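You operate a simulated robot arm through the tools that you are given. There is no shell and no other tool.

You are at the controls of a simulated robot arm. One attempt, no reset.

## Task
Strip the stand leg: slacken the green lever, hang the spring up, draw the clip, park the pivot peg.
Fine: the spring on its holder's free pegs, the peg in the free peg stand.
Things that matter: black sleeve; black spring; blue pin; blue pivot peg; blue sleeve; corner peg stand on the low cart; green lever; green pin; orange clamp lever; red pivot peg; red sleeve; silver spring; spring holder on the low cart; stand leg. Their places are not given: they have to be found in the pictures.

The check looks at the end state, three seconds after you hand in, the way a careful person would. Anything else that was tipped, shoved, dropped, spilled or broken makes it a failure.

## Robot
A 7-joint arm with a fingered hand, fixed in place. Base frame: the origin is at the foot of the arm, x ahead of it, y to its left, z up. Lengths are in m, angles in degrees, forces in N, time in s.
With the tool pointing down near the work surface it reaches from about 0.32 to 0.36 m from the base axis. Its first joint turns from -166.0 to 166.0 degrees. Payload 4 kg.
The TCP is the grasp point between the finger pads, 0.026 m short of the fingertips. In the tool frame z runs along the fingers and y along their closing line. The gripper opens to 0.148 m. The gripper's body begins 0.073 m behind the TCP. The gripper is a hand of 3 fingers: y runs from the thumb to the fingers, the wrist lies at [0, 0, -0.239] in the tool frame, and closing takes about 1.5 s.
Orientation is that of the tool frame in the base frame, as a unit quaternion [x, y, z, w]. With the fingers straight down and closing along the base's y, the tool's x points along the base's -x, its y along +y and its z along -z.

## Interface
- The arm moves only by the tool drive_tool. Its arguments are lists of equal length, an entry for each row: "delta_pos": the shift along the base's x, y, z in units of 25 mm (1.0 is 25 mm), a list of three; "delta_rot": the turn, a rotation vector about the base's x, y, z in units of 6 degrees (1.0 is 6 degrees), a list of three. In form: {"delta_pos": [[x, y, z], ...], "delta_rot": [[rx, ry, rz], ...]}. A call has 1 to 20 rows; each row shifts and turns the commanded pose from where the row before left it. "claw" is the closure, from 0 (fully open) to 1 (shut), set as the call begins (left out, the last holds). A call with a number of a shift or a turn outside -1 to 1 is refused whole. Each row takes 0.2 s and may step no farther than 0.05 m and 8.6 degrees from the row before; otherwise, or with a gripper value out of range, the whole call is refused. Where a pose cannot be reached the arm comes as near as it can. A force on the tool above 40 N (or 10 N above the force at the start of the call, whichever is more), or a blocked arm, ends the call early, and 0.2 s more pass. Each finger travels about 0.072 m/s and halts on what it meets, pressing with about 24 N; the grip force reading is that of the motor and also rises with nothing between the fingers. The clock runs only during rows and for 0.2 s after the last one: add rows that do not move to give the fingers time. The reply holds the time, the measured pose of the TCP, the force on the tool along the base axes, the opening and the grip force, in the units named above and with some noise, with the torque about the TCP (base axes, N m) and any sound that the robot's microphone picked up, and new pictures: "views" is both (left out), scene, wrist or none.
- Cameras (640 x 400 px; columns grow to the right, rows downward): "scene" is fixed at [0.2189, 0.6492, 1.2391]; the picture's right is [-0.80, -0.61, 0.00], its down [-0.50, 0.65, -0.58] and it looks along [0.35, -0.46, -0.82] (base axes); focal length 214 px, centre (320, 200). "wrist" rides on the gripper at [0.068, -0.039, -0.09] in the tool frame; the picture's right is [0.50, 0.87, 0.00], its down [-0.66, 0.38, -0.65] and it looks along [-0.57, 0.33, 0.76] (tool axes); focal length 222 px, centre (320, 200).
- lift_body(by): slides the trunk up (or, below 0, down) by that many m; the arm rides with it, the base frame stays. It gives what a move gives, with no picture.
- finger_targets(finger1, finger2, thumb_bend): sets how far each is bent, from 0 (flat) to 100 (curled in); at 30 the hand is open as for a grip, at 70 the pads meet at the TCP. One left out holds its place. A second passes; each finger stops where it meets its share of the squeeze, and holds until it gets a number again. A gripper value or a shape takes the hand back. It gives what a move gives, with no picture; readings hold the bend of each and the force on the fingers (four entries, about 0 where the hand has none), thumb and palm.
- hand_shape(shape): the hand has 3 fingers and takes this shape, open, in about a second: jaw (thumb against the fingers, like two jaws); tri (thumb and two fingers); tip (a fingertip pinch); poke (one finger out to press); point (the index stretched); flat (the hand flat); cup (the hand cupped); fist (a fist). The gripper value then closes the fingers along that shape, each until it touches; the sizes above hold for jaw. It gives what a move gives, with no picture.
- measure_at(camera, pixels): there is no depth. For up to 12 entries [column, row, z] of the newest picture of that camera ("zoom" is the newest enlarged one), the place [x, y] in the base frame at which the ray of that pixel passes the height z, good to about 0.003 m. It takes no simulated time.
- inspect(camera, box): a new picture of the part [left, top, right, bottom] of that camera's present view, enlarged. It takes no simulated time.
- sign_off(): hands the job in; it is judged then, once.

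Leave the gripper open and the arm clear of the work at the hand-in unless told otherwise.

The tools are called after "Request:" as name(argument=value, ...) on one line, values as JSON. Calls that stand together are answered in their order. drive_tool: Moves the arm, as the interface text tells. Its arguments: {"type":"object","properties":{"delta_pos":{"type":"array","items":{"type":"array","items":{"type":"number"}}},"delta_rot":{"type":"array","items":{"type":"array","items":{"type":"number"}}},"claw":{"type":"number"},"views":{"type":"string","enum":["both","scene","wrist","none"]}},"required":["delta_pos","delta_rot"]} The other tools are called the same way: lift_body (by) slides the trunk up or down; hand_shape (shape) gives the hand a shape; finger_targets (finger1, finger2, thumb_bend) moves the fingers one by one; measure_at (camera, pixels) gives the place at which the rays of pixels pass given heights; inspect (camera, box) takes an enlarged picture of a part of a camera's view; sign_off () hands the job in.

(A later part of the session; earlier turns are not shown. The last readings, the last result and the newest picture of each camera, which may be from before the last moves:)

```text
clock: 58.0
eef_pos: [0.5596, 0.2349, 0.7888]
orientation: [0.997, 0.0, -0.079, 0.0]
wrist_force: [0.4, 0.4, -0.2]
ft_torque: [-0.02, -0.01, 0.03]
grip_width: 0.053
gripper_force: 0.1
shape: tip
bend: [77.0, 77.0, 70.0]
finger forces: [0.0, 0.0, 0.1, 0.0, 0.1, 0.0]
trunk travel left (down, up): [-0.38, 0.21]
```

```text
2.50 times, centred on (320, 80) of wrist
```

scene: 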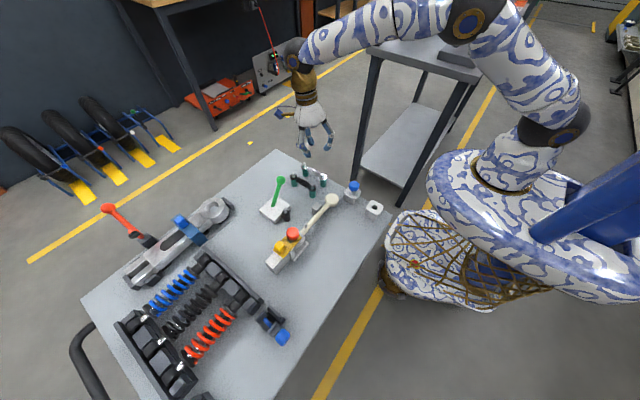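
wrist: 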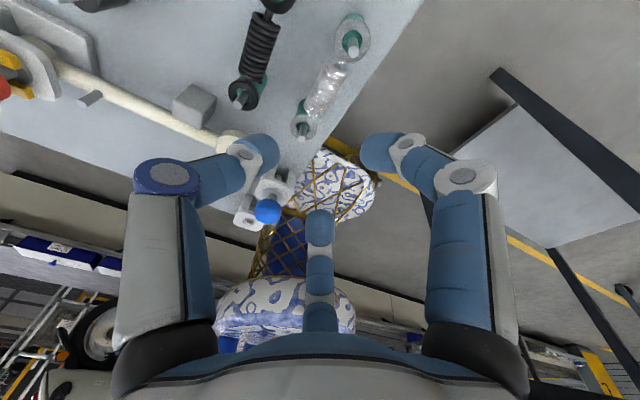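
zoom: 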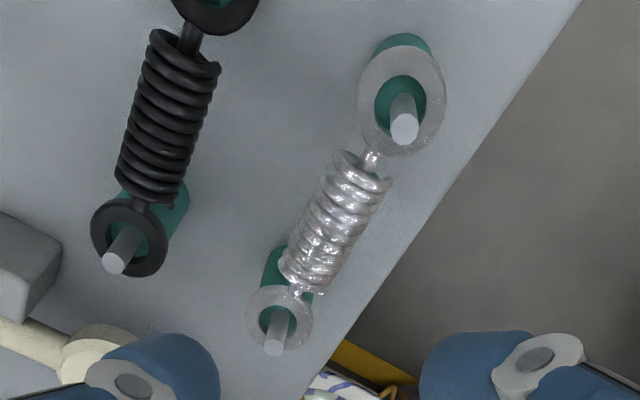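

The spring hangs correctly on the holder's free pegs. Next is the clip: I go over toward it at a safe height, undoing the 9° tilt and leaning the hand about 15° outward in y for reach, then look at the clip closely.

Request:
drive_tool(delta_pos=[[0, 0, 0.6], [-0.367, 0.883, 0], [-0.367, 0.883, 0], [-0.367, 0.883, 0], [-0.367, 0.883, 0], [-0.367, 0.883, 0], [-0.367, 0.883, 0], [-0.367, 0.883, 0], [-0.367, 0.883, 0], [-0.367, 0.883, 0], [-0.367, 0.883, 0], [-0.367, 0.883, 0], [-0.367, 0.883, 0]], delta_rot=[[0, 0, 0], [0.208, -0.125, 0], [0.208, -0.125, 0], [0.208, -0.125, 0], [0.208, -0.125, 0], [0.208, -0.125, 0], [0.208, -0.125, 0], [0.208, -0.125, 0], [0.208, -0.125, 0], [0.208, -0.125, 0], [0.208, -0.125, 0], [0.208, -0.125, 0], [0.208, -0.125, 0]], views="both")

Request:
inspect(camera="wrist", box=[180, 40, 400, 240])

Request:
inspect(camera="scene", box=[250, 200, 330, 280])

```text
clock: 60.8
eef_pos: [0.4475, 0.4985, 0.8043]
orientation: [0.991, 0.011, 0.001, -0.131]
wrist_force: [-0.1, 0.4, 0.3]
ft_torque: [0.01, 0.02, -0.01]
grip_width: 0.0529
gripper_force: 0.0
shape: tip
bend: [77.0, 77.0, 70.0]
finger forces: [0.1, 0.0, 0.0, 0.0, 0.1, 0.0]
trunk travel left (down, up): [-0.38, 0.21]
```

scene: 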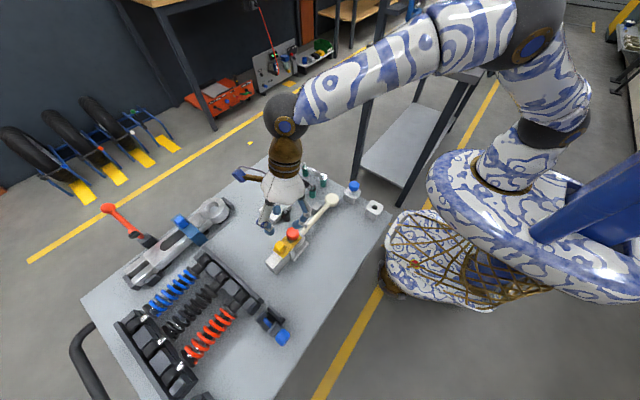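
wrist: 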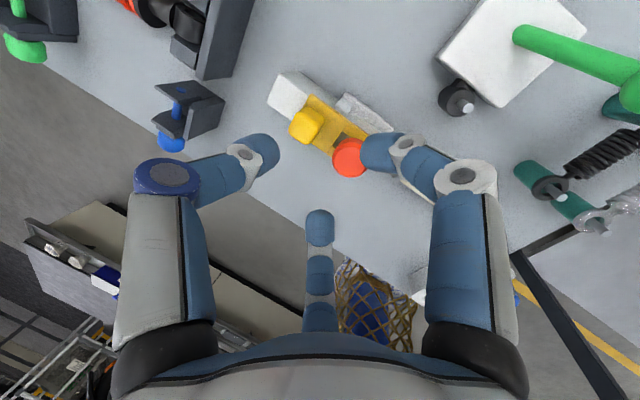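

```text
2.00 times, centred on (290, 140) of wrist
```

zoom: 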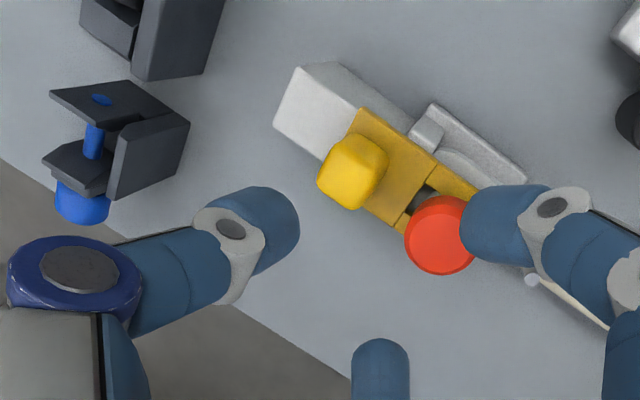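

```text
5.00 times, centred on (290, 240) of scene
```

zoom: 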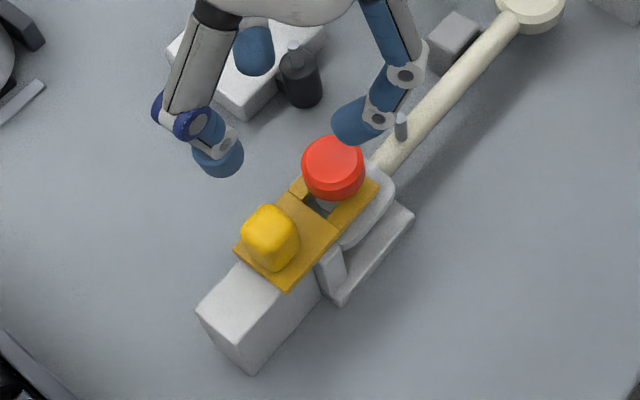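

The clip plate lies on a white block that extends about 4 cm further in +y, so it can slide back along that shelf. I measure the knob, plate edges and block end.

Request:
measure_at(camera="scene", pixels=[[265, 262, 0.68], [276, 275, 0.65], [273, 249, 0.69], [283, 258, 0.69], [301.6, 236.5, 0.69], [285.5, 237.5, 0.69], [280, 246, 0.71], [280, 246, 0.72], [292.6, 232, 0.71]])

Request:
measure_at(camera="wrist", pixels=[[307, 126, 0.7], [307, 126, 0.71], [307, 126, 0.72], [347, 157, 0.7], [347, 157, 0.71], [347, 157, 0.72]])

Request:
inspect(camera="wrist", box=[250, 60, 400, 190])

```text
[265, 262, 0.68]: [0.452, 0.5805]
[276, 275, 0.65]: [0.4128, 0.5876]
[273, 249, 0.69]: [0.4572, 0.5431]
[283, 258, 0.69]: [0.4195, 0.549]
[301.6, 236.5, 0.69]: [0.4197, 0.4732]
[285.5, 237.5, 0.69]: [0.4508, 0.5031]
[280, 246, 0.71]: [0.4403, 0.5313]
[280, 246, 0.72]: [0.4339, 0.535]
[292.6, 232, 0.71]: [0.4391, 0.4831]
```

```text
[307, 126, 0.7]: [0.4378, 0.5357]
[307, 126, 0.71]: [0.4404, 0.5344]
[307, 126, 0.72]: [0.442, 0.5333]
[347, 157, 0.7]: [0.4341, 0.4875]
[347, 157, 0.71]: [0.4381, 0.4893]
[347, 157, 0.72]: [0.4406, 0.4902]
```

```text
3.08 times, centred on (325, 125) of wrist
```

zoom: 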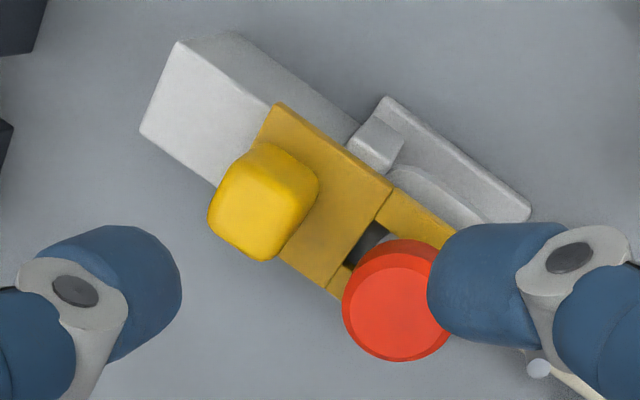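

The knob is centred near (0.440, 0.533) with its top at z≈0.716. The plate spans y 0.473–0.545, and the shelf ends at about y 0.585. I open to about 7 cm and come down along the tilted axis with the TCP at z≈0.728, keeping the tips just above the plate.

Request:
drive_tool(delta_pos=[[-0.075, 0.345, -0.76], [-0.075, 0.345, -0.76], [-0.075, 0.345, -0.76], [-0.075, 0.345, -0.76]], delta_rot=[[0, 0, 0], [0, 0, 0], [0, 0, 0], [0, 0, 0]], claw=0.52, views="both")

Request:
inspect(camera="wrist", box=[230, 100, 420, 260])

Request:
inspect(camera="scene", box=[250, 200, 330, 280])

```text
clock: 61.8
eef_pos: [0.4419, 0.5335, 0.7277]
orientation: [0.992, 0.011, 0.002, -0.129]
wrist_force: [-0.4, 1.1, 0.5]
ft_torque: [0.01, 0.01, 0.0]
grip_width: 0.0704
gripper_force: 0.1
shape: tip
bend: [37.0, 37.0, 70.0]
finger forces: [0.1, 0.0, 0.1, 0.1, 0.0, 0.0]
trunk travel left (down, up): [-0.38, 0.21]
```

scene: 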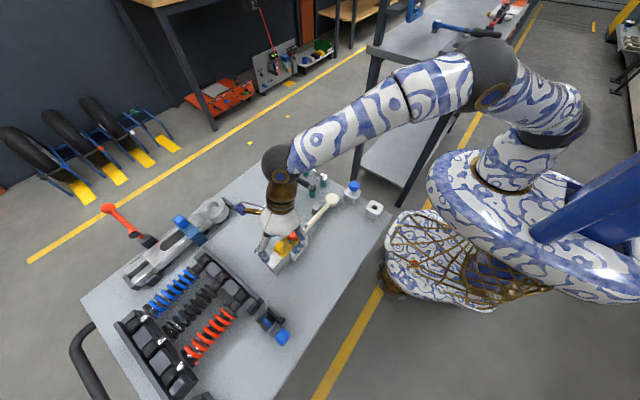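
wrist: 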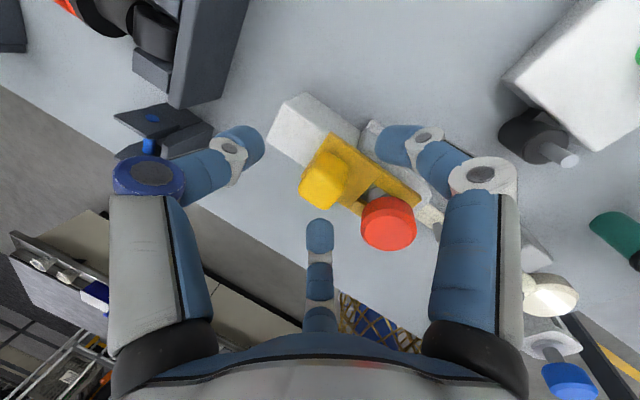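

```text
2.50 times, centred on (325, 180) of wrist
```

zoom: 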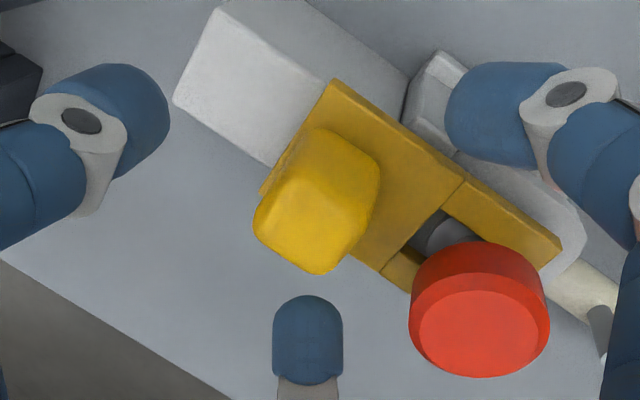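

```text
5.00 times, centred on (290, 240) of scene
```

zoom: 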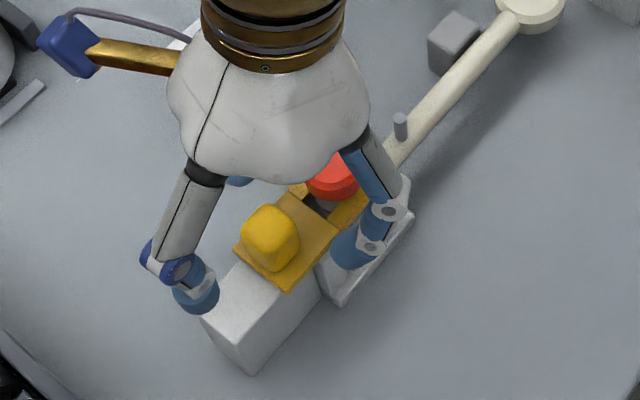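

The knob sits inside the three fingers (wrist (325,180)). I close onto it.

Request:
drive_tool(delta_pos=[[0, 0, 0], [0, 0, 0], [0, 0, 0], [0, 0, 0]], delta_rot=[[0, 0, 0], [0, 0, 0], [0, 0, 0], [0, 0, 0]], claw=0.75, views="wrist")

Request:
inspect(camera="wrist", box=[230, 100, 420, 260])

```text
clock: 62.8
eef_pos: [0.4409, 0.5342, 0.7283]
orientation: [0.991, 0.011, 0.002, -0.13]
wrist_force: [-0.3, 0.2, 0.1]
ft_torque: [0.02, -0.02, 0.03]
grip_width: 0.0372
gripper_force: 0.1
shape: tip
bend: [76.0, 76.0, 70.0]
finger forces: [0.0, 0.0, 0.0, 0.0, 0.0, 0.0]
trunk travel left (down, up): [-0.38, 0.21]
```

wrist: 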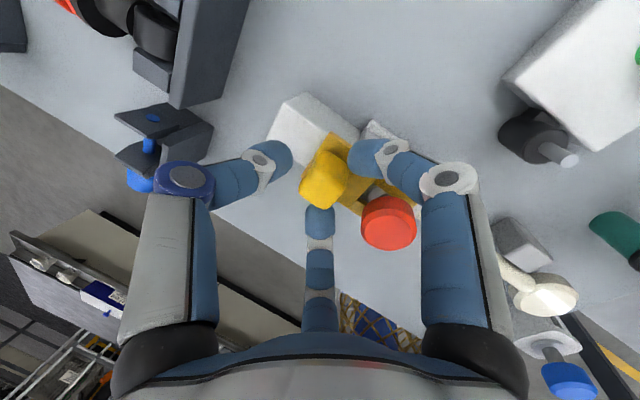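

```text
2.50 times, centred on (325, 180) of wrist
```

zoom: 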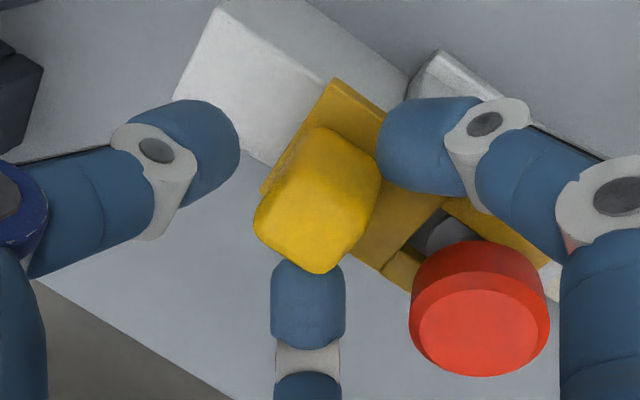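

Nearly touching. I close further to make contact.

Request:
drive_tool(delta_pos=[[0, 0, 0], [0, 0, 0], [0, 0, 0], [0, 0, 0]], delta_rot=[[0, 0, 0], [0, 0, 0], [0, 0, 0], [0, 0, 0]], claw=1.0, views="both")

Request:
inspect(camera="wrist", box=[230, 100, 420, 260])

Request:
inspect(camera="scene", box=[250, 200, 330, 280])

```text
clock: 63.8
eef_pos: [0.4414, 0.5351, 0.7274]
orientation: [0.992, 0.01, 0.0, -0.129]
wrist_force: [0.3, 3.3, -4.6]
ft_torque: [-0.03, 0.0, 0.02]
grip_width: 0.0188
gripper_force: 24.2
shape: tip
bend: [74.0, 75.0, 70.0]
finger forces: [19.0, 18.4, 0.0, 0.0, 20.9, 0.0]
trunk travel left (down, up): [-0.38, 0.21]
```

scene: 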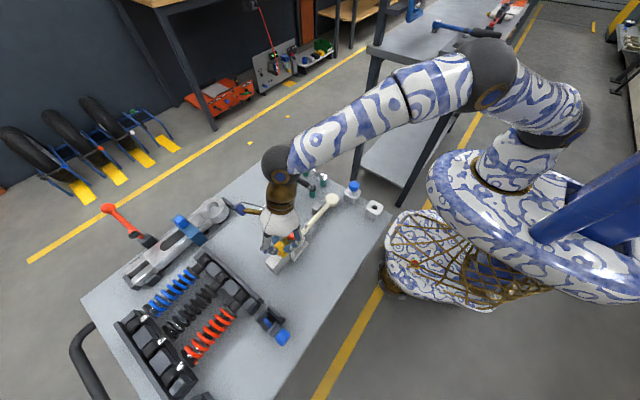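
wrist: 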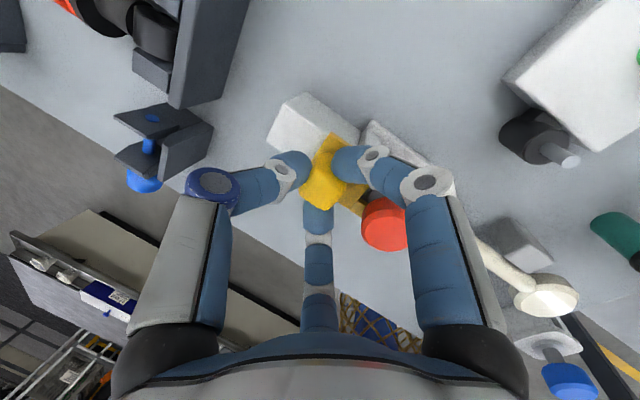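

```text
2.50 times, centred on (325, 180) of wrist
```

zoom: 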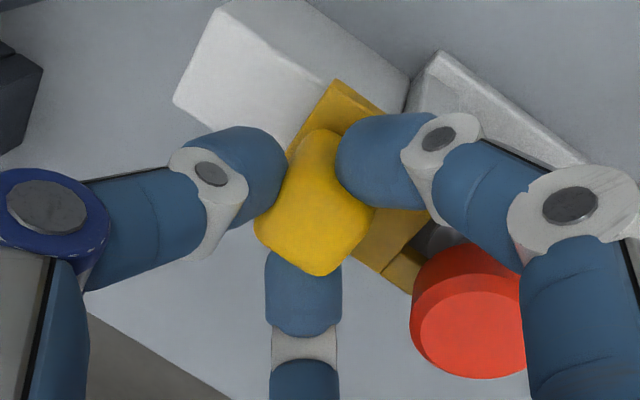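

```text
5.00 times, centred on (290, 240) of scene
```

zoom: 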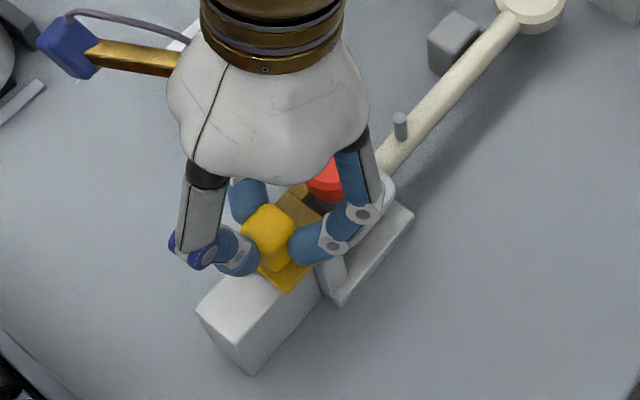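

Knob gripped at about 20 N each. I pull toward +y, 1.5 cm first, and read the forces.

Request:
drive_tool(delta_pos=[[0, 0.2, 0], [0, 0.2, 0], [0, 0.2, 0]], delta_rot=[[0, 0, 0], [0, 0, 0], [0, 0, 0]], views="both")

Request:
inspect(camera="scene", box=[250, 200, 330, 280])

```text
clock: 64.6
eef_pos: [0.4405, 0.5488, 0.7263]
orientation: [0.992, 0.011, 0.0, -0.129]
wrist_force: [0.7, -1.3, -6.1]
ft_torque: [-0.08, 0.01, -0.01]
grip_width: 0.0188
gripper_force: 23.5
shape: tip
bend: [74.0, 75.0, 70.0]
finger forces: [20.3, 19.8, 0.1, 0.0, 20.1, 0.0]
trunk travel left (down, up): [-0.38, 0.21]
```

scene: 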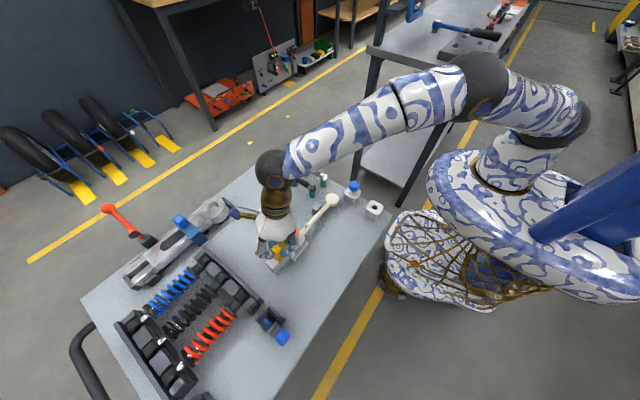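
wrist: 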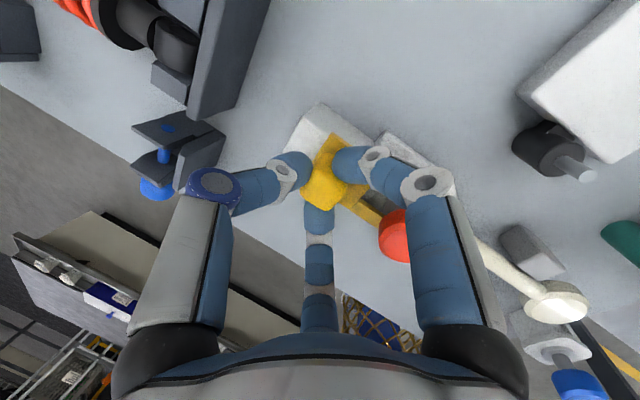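

```text
5.00 times, centred on (290, 240) of scene
```

zoom: 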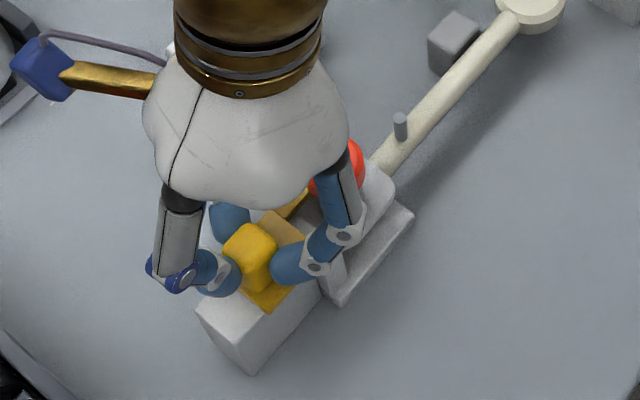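

The clip slides freely with the hand. I pull a further 2.7 cm.

Request:
drive_tool(delta_pos=[[0, 0.22, 0], [0, 0.22, 0], [0, 0.22, 0], [0, 0.22, 0], [0, 0.2, 0]], delta_rot=[[0, 0, 0], [0, 0, 0], [0, 0, 0], [0, 0, 0], [0, 0, 0]], views="both")

Request:
inspect(camera="scene", box=[250, 200, 330, 280])

Request:
inspect(camera="wrist", box=[230, 100, 420, 260])

```text
clock: 65.8
eef_pos: [0.4414, 0.5722, 0.7282]
orientation: [0.992, 0.01, 0.001, -0.128]
wrist_force: [-1.7, -17.1, -2.9]
ft_torque: [-0.47, 0.03, 0.05]
grip_width: 0.0179
gripper_force: 24.5
shape: tip
bend: [74.0, 75.0, 70.0]
finger forces: [23.3, 22.7, 0.0, 0.0, 15.1, 0.1]
trunk travel left (down, up): [-0.38, 0.21]
```

scene: 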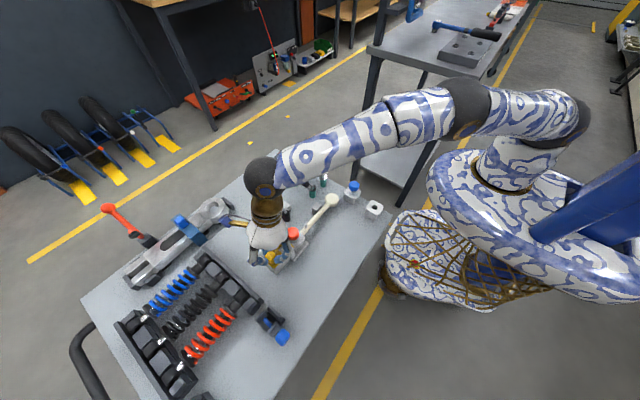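
wrist: 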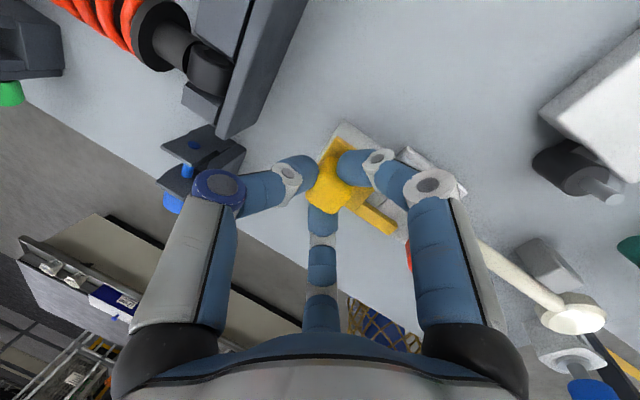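

```text
5.00 times, centred on (290, 240) of scene
```

zoom: 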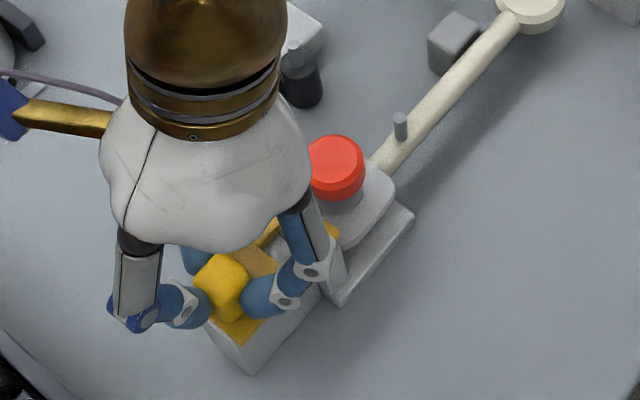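

```text
2.50 times, centred on (325, 180) of wrist
```

zoom: 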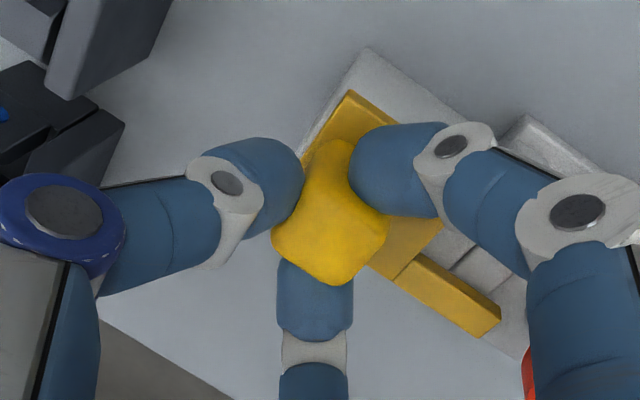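

Resistance rose to 17 N at 3.8 cm: the clip has reached its travel end and the fork is fully clear of the red peg. I relax the pull slightly, open, and lift off.

Request:
drive_tool(delta_pos=[[0, -0.15, 0], [0, 0, 0]], delta_rot=[[0, 0, 0], [0, 0, 0]], views="none")

Request:
drive_tool(delta_pos=[[0, 0, 0], [0, 0, 0], [0, 0, 0], [0, 0, 0.6], [0, 0, 0.8], [0, 0, 1], [0, 0, 1]], delta_rot=[[0, 0, 0], [0, 0, 0], [0, 0, 0], [0, 0, 0], [0, 0, 0], [0, 0, 0], [0, 0, 0]], claw=0.52, views="both")

Request:
inspect(camera="scene", box=[250, 200, 330, 280])

Request:
inspect(camera="wrist", box=[230, 60, 420, 220])

```text
clock: 66.4
eef_pos: [0.4412, 0.5719, 0.728]
orientation: [0.991, 0.011, 0.001, -0.13]
wrist_force: [3.2, -6.7, -5.0]
ft_torque: [-0.28, -0.05, 0.0]
grip_width: 0.0178
gripper_force: 24.0
shape: tip
bend: [74.0, 75.0, 70.0]
finger forces: [22.1, 19.0, 0.0, 0.0, 19.4, 0.1]
trunk travel left (down, up): [-0.38, 0.21]
```

```text
clock: 68.0
eef_pos: [0.4416, 0.5701, 0.8134]
orientation: [0.991, 0.011, 0.001, -0.131]
wrist_force: [-0.4, -0.5, 0.5]
ft_torque: [-0.04, 0.04, -0.01]
grip_width: 0.0705
gripper_force: 0.1
shape: tip
bend: [37.0, 37.0, 70.0]
finger forces: [0.0, 0.1, 0.0, 0.0, 0.1, 0.0]
trunk travel left (down, up): [-0.38, 0.21]
```

scene: 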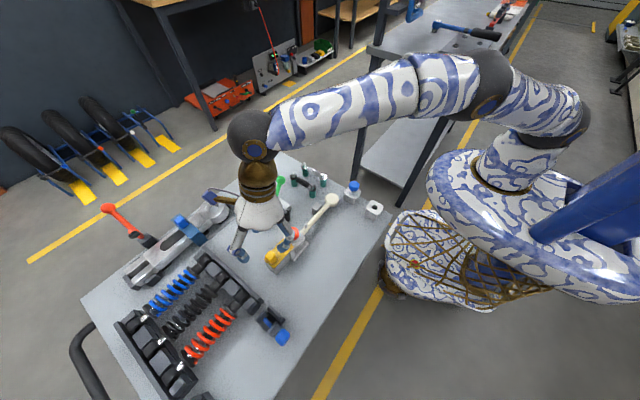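
wrist: 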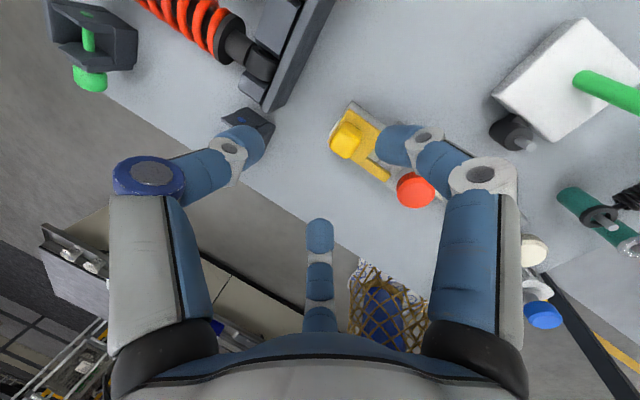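

```text
5.00 times, centred on (290, 240) of scene
```

zoom: 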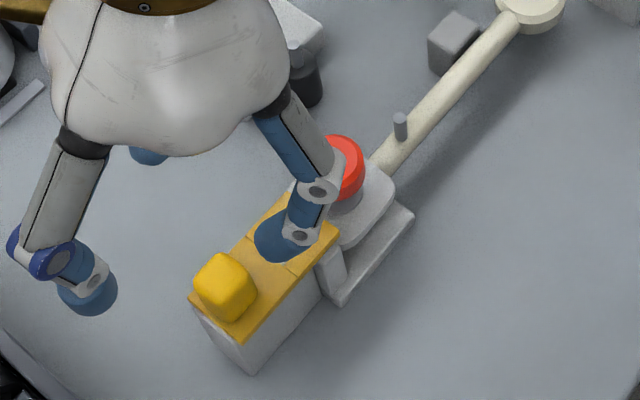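

```text
2.50 times, centred on (325, 140) of wrist
```

zoom: 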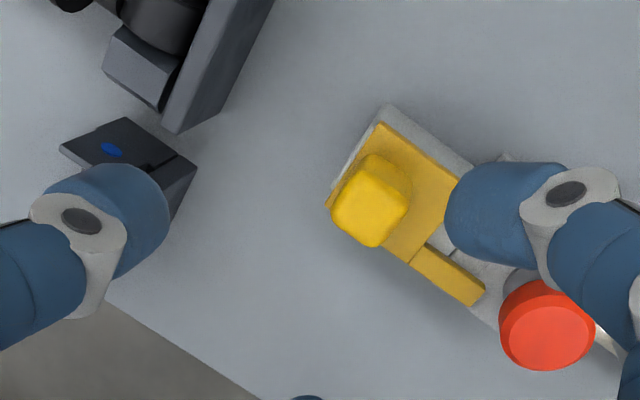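

The clip rests on its shelf, clear of the red peg. Now the peg: I bring the hand upright above the red head at (0.437, 0.487) and look.

Request:
drive_tool(delta_pos=[[-0.046, -0.83, 0], [-0.046, -0.83, 0], [-0.046, -0.83, 0], [-0.046, -0.83, 0]], delta_rot=[[-0.625, 0, 0], [-0.625, 0, 0], [-0.625, 0, 0], [-0.625, 0, 0]], claw=0.46, views="both")

Request:
inspect(camera="scene", box=[250, 190, 330, 270])

Request:
inspect(camera="wrist", box=[230, 60, 420, 220])

```text
clock: 69.0
eef_pos: [0.4379, 0.4891, 0.8129]
orientation: [1.0, 0.011, -0.001, 0.001]
wrist_force: [0.6, -0.1, -0.5]
ft_torque: [0.04, 0.01, 0.02]
grip_width: 0.0792
gripper_force: 0.1
shape: tip
bend: [35.0, 35.0, 70.0]
finger forces: [0.0, 0.1, 0.0, 0.0, 0.0, 0.0]
trunk travel left (down, up): [-0.38, 0.21]
```

scene: 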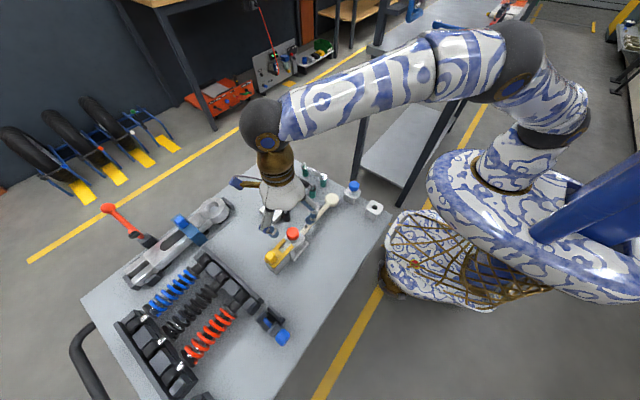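
wrist: 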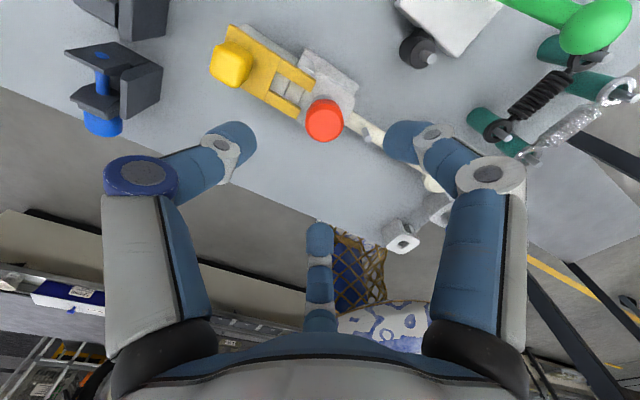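

```text
5.00 times, centred on (290, 230) of scene
```

zoom: 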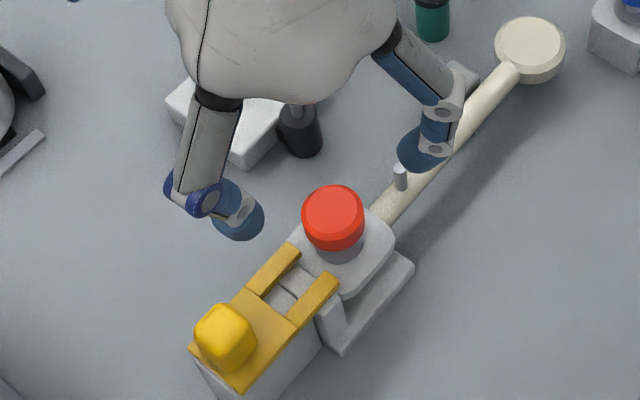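

```text
2.50 times, centred on (325, 140) of wrist
```

zoom: 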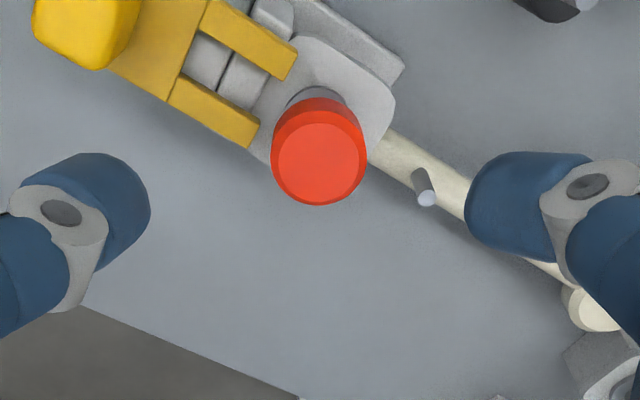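

Clip well clear. I triangulate the head's top and rim height.

Request:
measure_at(camera="scene", pixels=[[292.6, 232.5, 0.705], [292.6, 232.5, 0.715], [292.6, 232.5, 0.725], [293.5, 240.5, 0.69], [294.5, 243, 0.67]])

Request:
measure_at(camera="wrist", pixels=[[324.6, 124, 0.705], [324.6, 124, 0.715], [324.6, 124, 0.725], [322, 97, 0.68]])

```text
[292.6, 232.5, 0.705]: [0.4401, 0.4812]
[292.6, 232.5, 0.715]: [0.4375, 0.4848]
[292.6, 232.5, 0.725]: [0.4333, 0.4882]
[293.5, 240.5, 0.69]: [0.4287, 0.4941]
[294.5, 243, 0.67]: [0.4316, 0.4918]
```

```text
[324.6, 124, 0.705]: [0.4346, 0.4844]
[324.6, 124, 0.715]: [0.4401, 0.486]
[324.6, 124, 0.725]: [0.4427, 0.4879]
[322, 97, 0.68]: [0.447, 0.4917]
```

The head is centred at (0.438, 0.485) with its top at z≈0.712. I set a 5 cm opening and descend to TCP z≈0.724, so the tips sit beside the lower half of the head but above the clip plate.

Request:
drive_tool(delta_pos=[[0, -0.04, 0], [0, -0.04, -0.6], [0, -0.04, -0.9], [0, -0.04, -0.9]], delta_rot=[[0, 0, 0], [0, 0, 0], [0, 0, 0], [0, 0, 0]], claw=0.64, views="both")

Request:
inspect(camera="scene", box=[250, 190, 330, 270])

Request:
inspect(camera="wrist", box=[230, 80, 420, 240])

```text
clock: 70.0
eef_pos: [0.4373, 0.4856, 0.7541]
orientation: [1.0, 0.011, 0.0, 0.001]
wrist_force: [-0.1, -0.4, 0.1]
ft_torque: [0.04, 0.01, -0.02]
grip_width: 0.0539
gripper_force: 0.1
shape: tip
bend: [77.0, 77.0, 70.0]
finger forces: [0.0, 0.1, 0.0, 0.0, 0.1, 0.0]
trunk travel left (down, up): [-0.38, 0.21]
```

scene: 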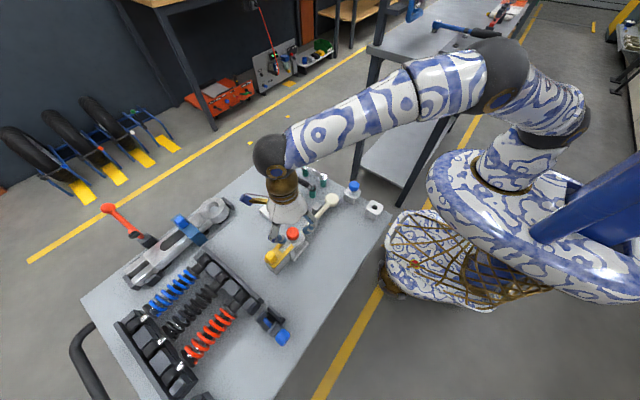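
wrist: 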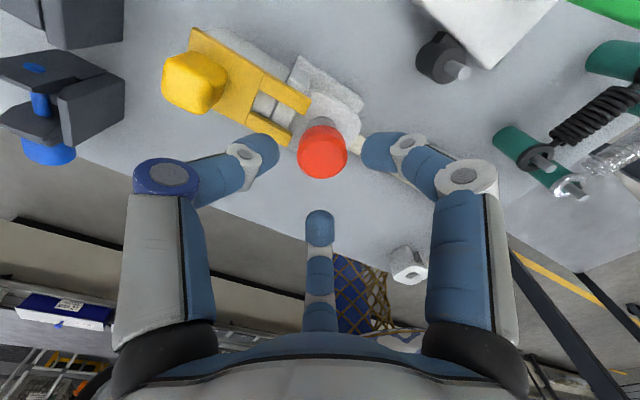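

```text
5.00 times, centred on (290, 230) of scene
```

zoom: 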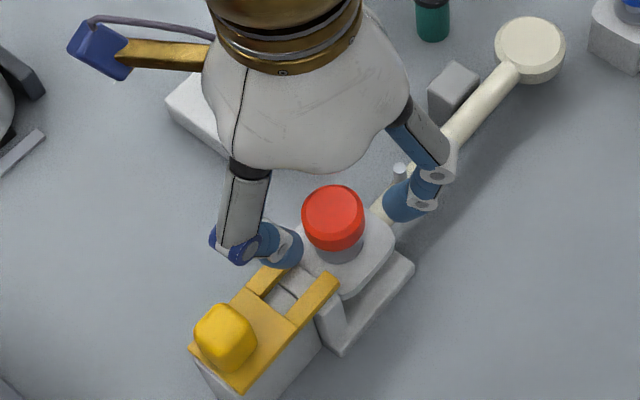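

```text
2.50 times, centred on (325, 160) of wrist
```

zoom: 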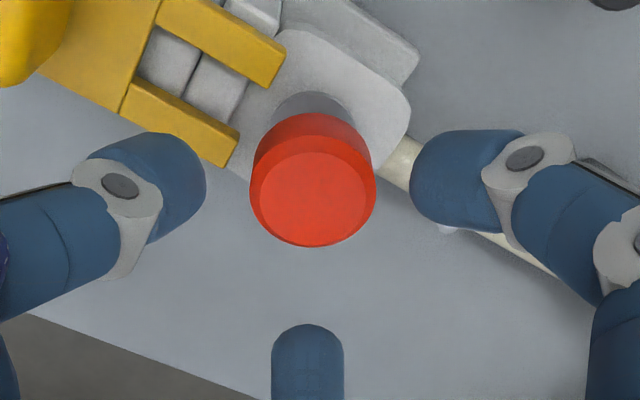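

Centred over the head. I descend the remaining 3 cm.

Request:
drive_tool(delta_pos=[[0.02, 0, -0.6], [0, 0, -0.6]], delta_rot=[[0, 0, 0], [0, 0, 0]], views="both")

Request:
inspect(camera="scene", box=[250, 190, 330, 270])

Request:
inspect(camera="wrist", box=[230, 100, 420, 260])

```text
clock: 70.6
eef_pos: [0.4383, 0.4841, 0.7228]
orientation: [1.0, 0.012, -0.001, 0.001]
wrist_force: [-0.2, 0.7, 0.2]
ft_torque: [0.0, -0.02, 0.02]
grip_width: 0.0537
gripper_force: 0.0
shape: tip
bend: [77.0, 77.0, 70.0]
finger forces: [0.0, 0.0, 0.1, 0.0, 0.0, 0.0]
trunk travel left (down, up): [-0.38, 0.21]
```

scene: 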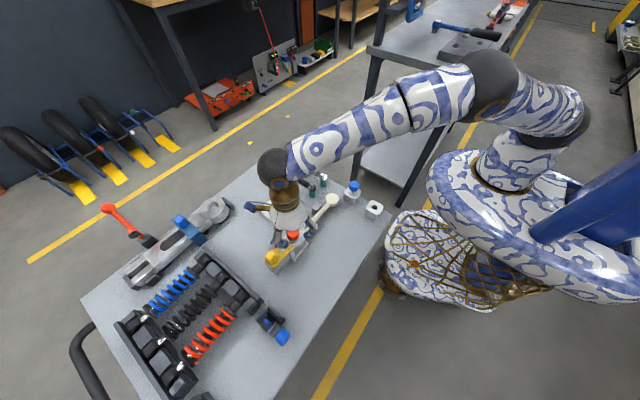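
wrist: 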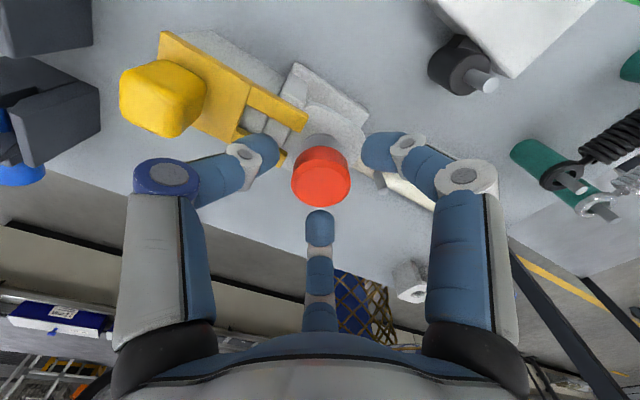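

```text
5.00 times, centred on (290, 230) of scene
```

zoom: 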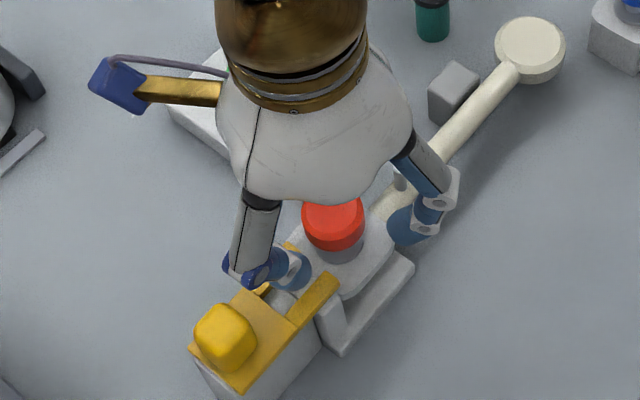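

```text
2.50 times, centred on (325, 180) of wrist
```

zoom: 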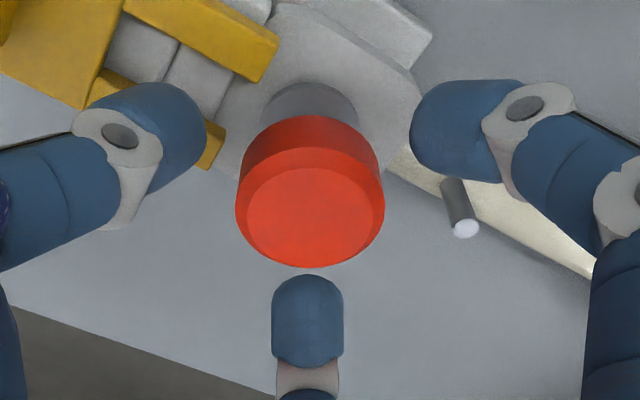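

No contact yet and the head is centred. I close onto it.

Request:
drive_tool(delta_pos=[[0, 0, 0], [0, 0, 0], [0, 0, 0], [0, 0, 0], [0, 0, 0]], delta_rot=[[0, 0, 0], [0, 0, 0], [0, 0, 0], [0, 0, 0], [0, 0, 0]], claw=1.0, views="both")

Request:
inspect(camera="wrist", box=[230, 100, 420, 260])

Request:
inspect(camera="scene", box=[250, 190, 330, 270])

```text
clock: 71.8
eef_pos: [0.4378, 0.4837, 0.7232]
orientation: [1.0, 0.011, -0.001, 0.0]
wrist_force: [-0.6, -0.2, -0.3]
ft_torque: [0.03, 0.03, 0.0]
grip_width: 0.0282
gripper_force: 24.3
shape: tip
bend: [76.0, 75.0, 70.0]
finger forces: [21.6, 21.2, 0.1, 0.1, 21.5, 0.0]
trunk travel left (down, up): [-0.38, 0.21]
```

scene: 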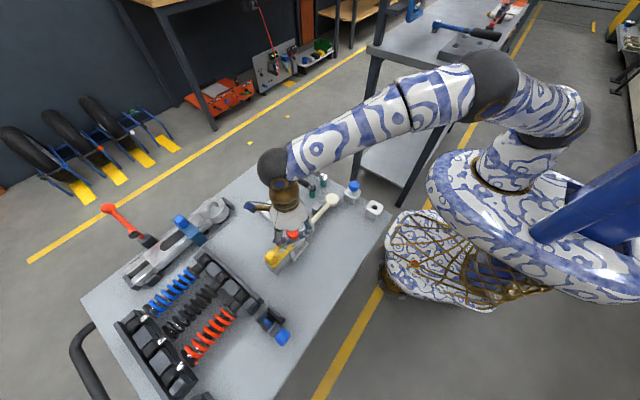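
wrist: 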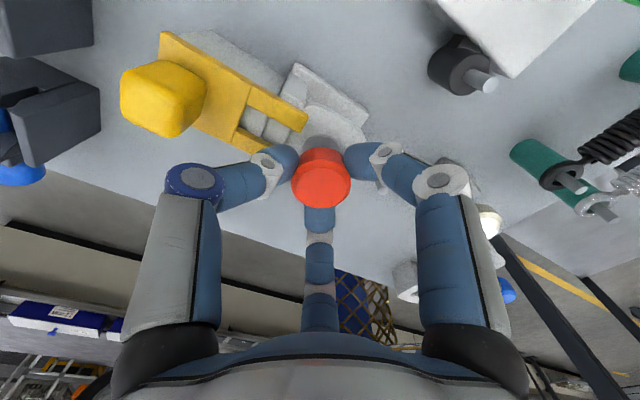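

```text
2.50 times, centred on (325, 180) of wrist
```

zoom: 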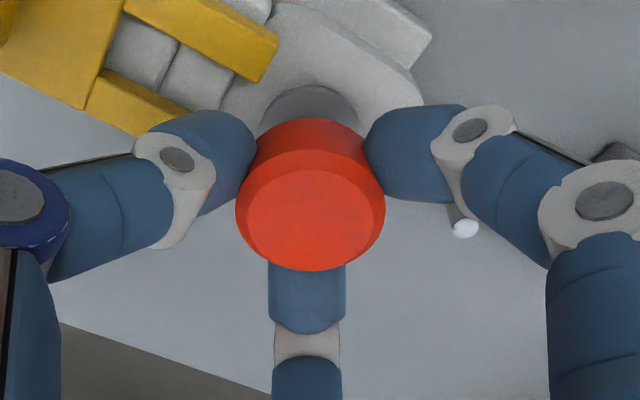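

```text
5.00 times, centred on (290, 230) of scene
```

zoom: 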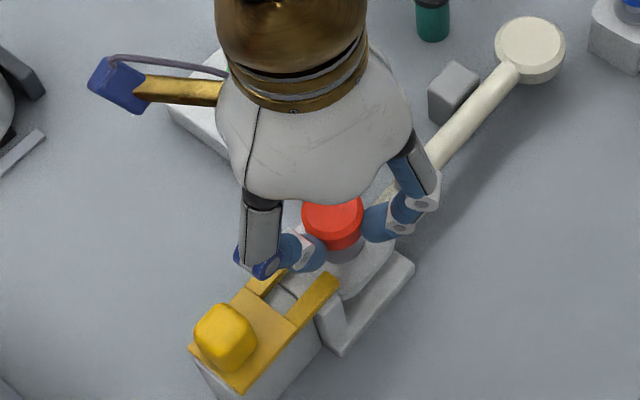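

An even grip of about 21 N on all three. I lift straight up 1 cm and read the force.

Request:
drive_tool(delta_pos=[[0, 0, 0.2], [0, 0, 0.2], [0, 0, 0]], delta_rot=[[0, 0, 0], [0, 0, 0], [0, 0, 0]], views="both")

Request:
inspect(camera="scene", box=[250, 190, 330, 270])

```text
clock: 72.6
eef_pos: [0.4375, 0.4844, 0.7332]
orientation: [1.0, 0.012, 0.0, 0.001]
wrist_force: [0.4, -0.4, -0.9]
ft_torque: [-0.02, 0.03, -0.01]
grip_width: 0.0284
gripper_force: 24.0
shape: tip
bend: [76.0, 75.0, 70.0]
finger forces: [21.6, 21.0, 0.0, 0.1, 21.5, 0.0]
trunk travel left (down, up): [-0.38, 0.21]
```

scene: 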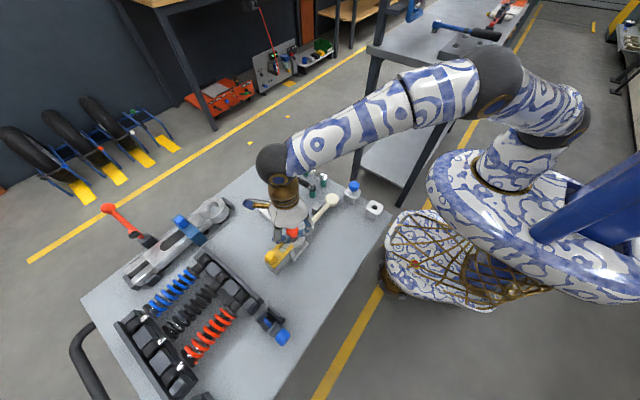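
wrist: 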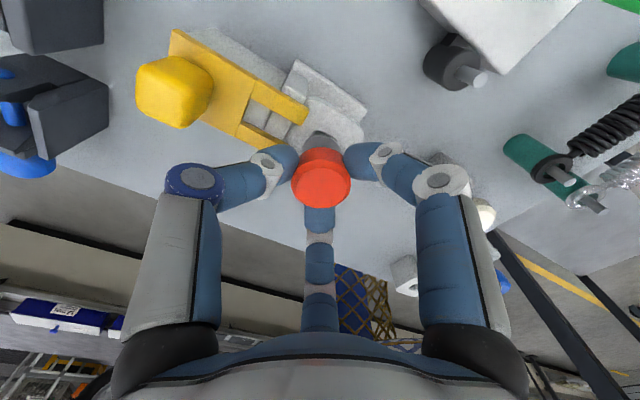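

```text
5.00 times, centred on (290, 230) of scene
```

zoom: 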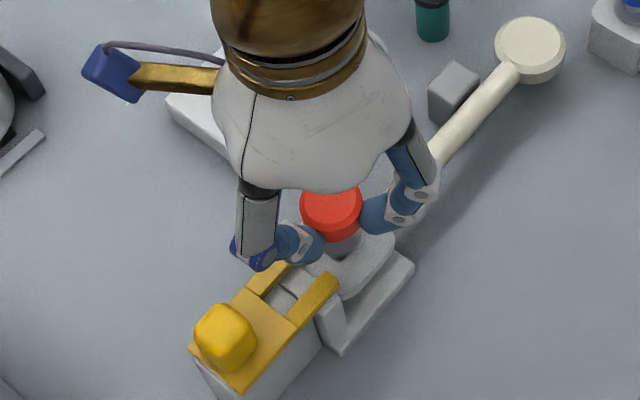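

The peg rises freely. I continue straight up 8 cm to draw it fully out.

Request:
drive_tool(delta_pos=[[0, 0, 0.4], [0, 0, 0.4], [0, 0, 0.4], [0, 0, 0.4], [0, 0, 0.4], [0, 0, 0.4], [0, 0, 0.4], [0, 0, 0.4]], delta_rot=[[0, 0, 0], [0, 0, 0], [0, 0, 0], [0, 0, 0], [0, 0, 0], [0, 0, 0], [0, 0, 0], [0, 0, 0]], views="both")

Request:
inspect(camera="scene", box=[250, 160, 350, 260])

Request:
inspect(camera="wrist", box=[230, 80, 420, 240])

```text
clock: 74.4
eef_pos: [0.438, 0.4839, 0.8129]
orientation: [1.0, 0.01, 0.0, 0.001]
wrist_force: [1.2, 0.7, 0.5]
ft_torque: [-0.02, 0.03, -0.03]
grip_width: 0.0282
gripper_force: 24.0
shape: tip
bend: [76.0, 75.0, 70.0]
finger forces: [21.6, 21.2, 0.0, 0.0, 21.4, 0.1]
trunk travel left (down, up): [-0.38, 0.21]
```

scene: 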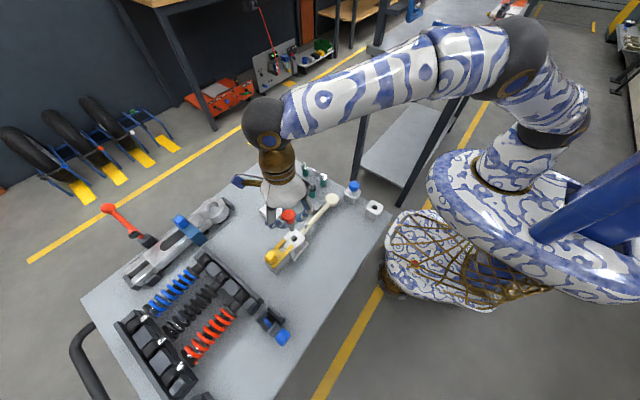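
wrist: 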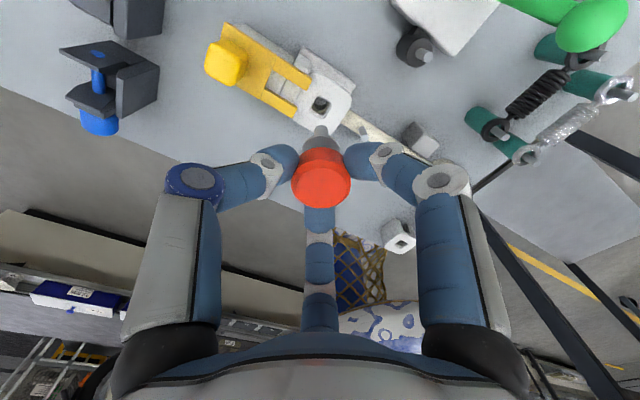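

```text
4.00 times, centred on (300, 210) of scene
```

zoom: 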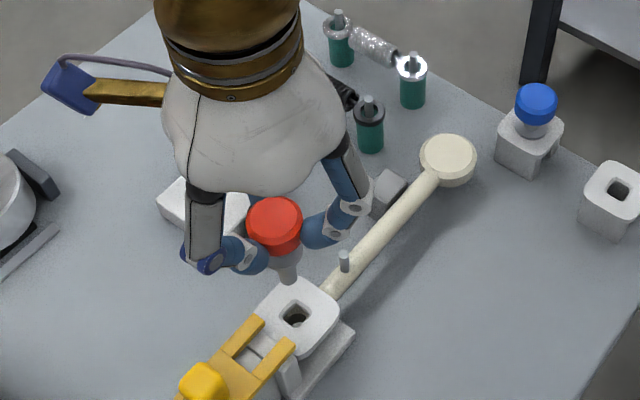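

```text
2.50 times, centred on (325, 160) of wrist
```

zoom: 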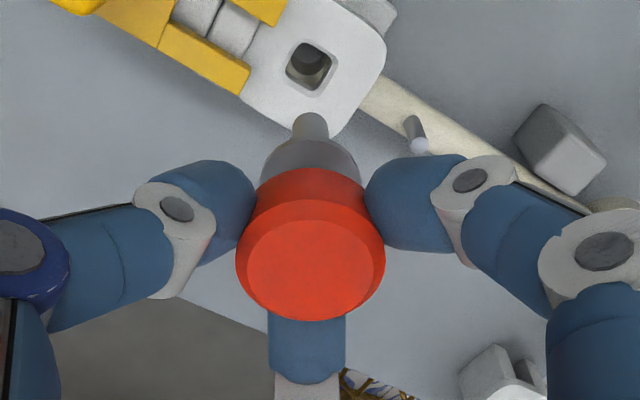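

The peg is out: red head, gray collar and a narrower shank. The leg stayed in place. I inspect the shank shape and measure its tip, and look at the free stand's hole.

Request:
inspect(camera="scene", box=[275, 200, 315, 250])

Request:
inspect(camera="scene", box=[340, 170, 390, 225])

Request:
measure_at(camera="scene", pixels=[[292.5, 230.3, 0.73], [292.5, 230.3, 0.74], [292.5, 230.3, 0.75], [374.8, 207.3, 0.66], [374.8, 207.3, 0.67], [374.8, 207.3, 0.68]])

Request:
measure_at(camera="wrist", pixels=[[321, 127, 0.73], [321, 127, 0.74], [321, 127, 0.75]])

```text
8.00 times, centred on (295, 225) of scene
```

zoom: 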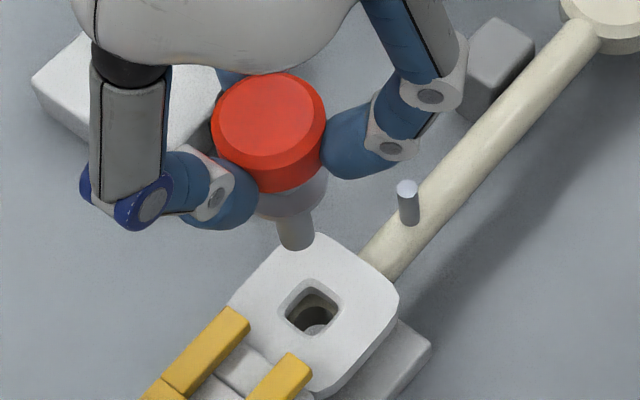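

```text
7.27 times, centred on (365, 198) of scene
```

zoom: 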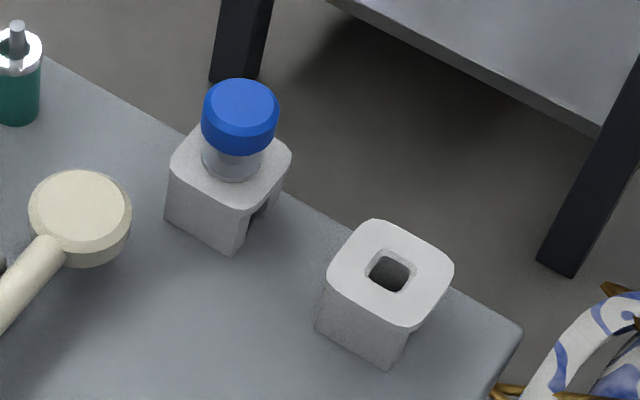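

```text
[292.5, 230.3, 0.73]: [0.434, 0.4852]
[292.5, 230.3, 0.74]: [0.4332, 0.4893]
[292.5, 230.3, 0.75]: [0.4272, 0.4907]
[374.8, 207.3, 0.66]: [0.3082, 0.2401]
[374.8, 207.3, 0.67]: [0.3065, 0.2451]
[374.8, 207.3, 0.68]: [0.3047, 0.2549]
```

```text
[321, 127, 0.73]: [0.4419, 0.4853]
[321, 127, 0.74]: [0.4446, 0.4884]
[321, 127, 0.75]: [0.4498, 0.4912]
```

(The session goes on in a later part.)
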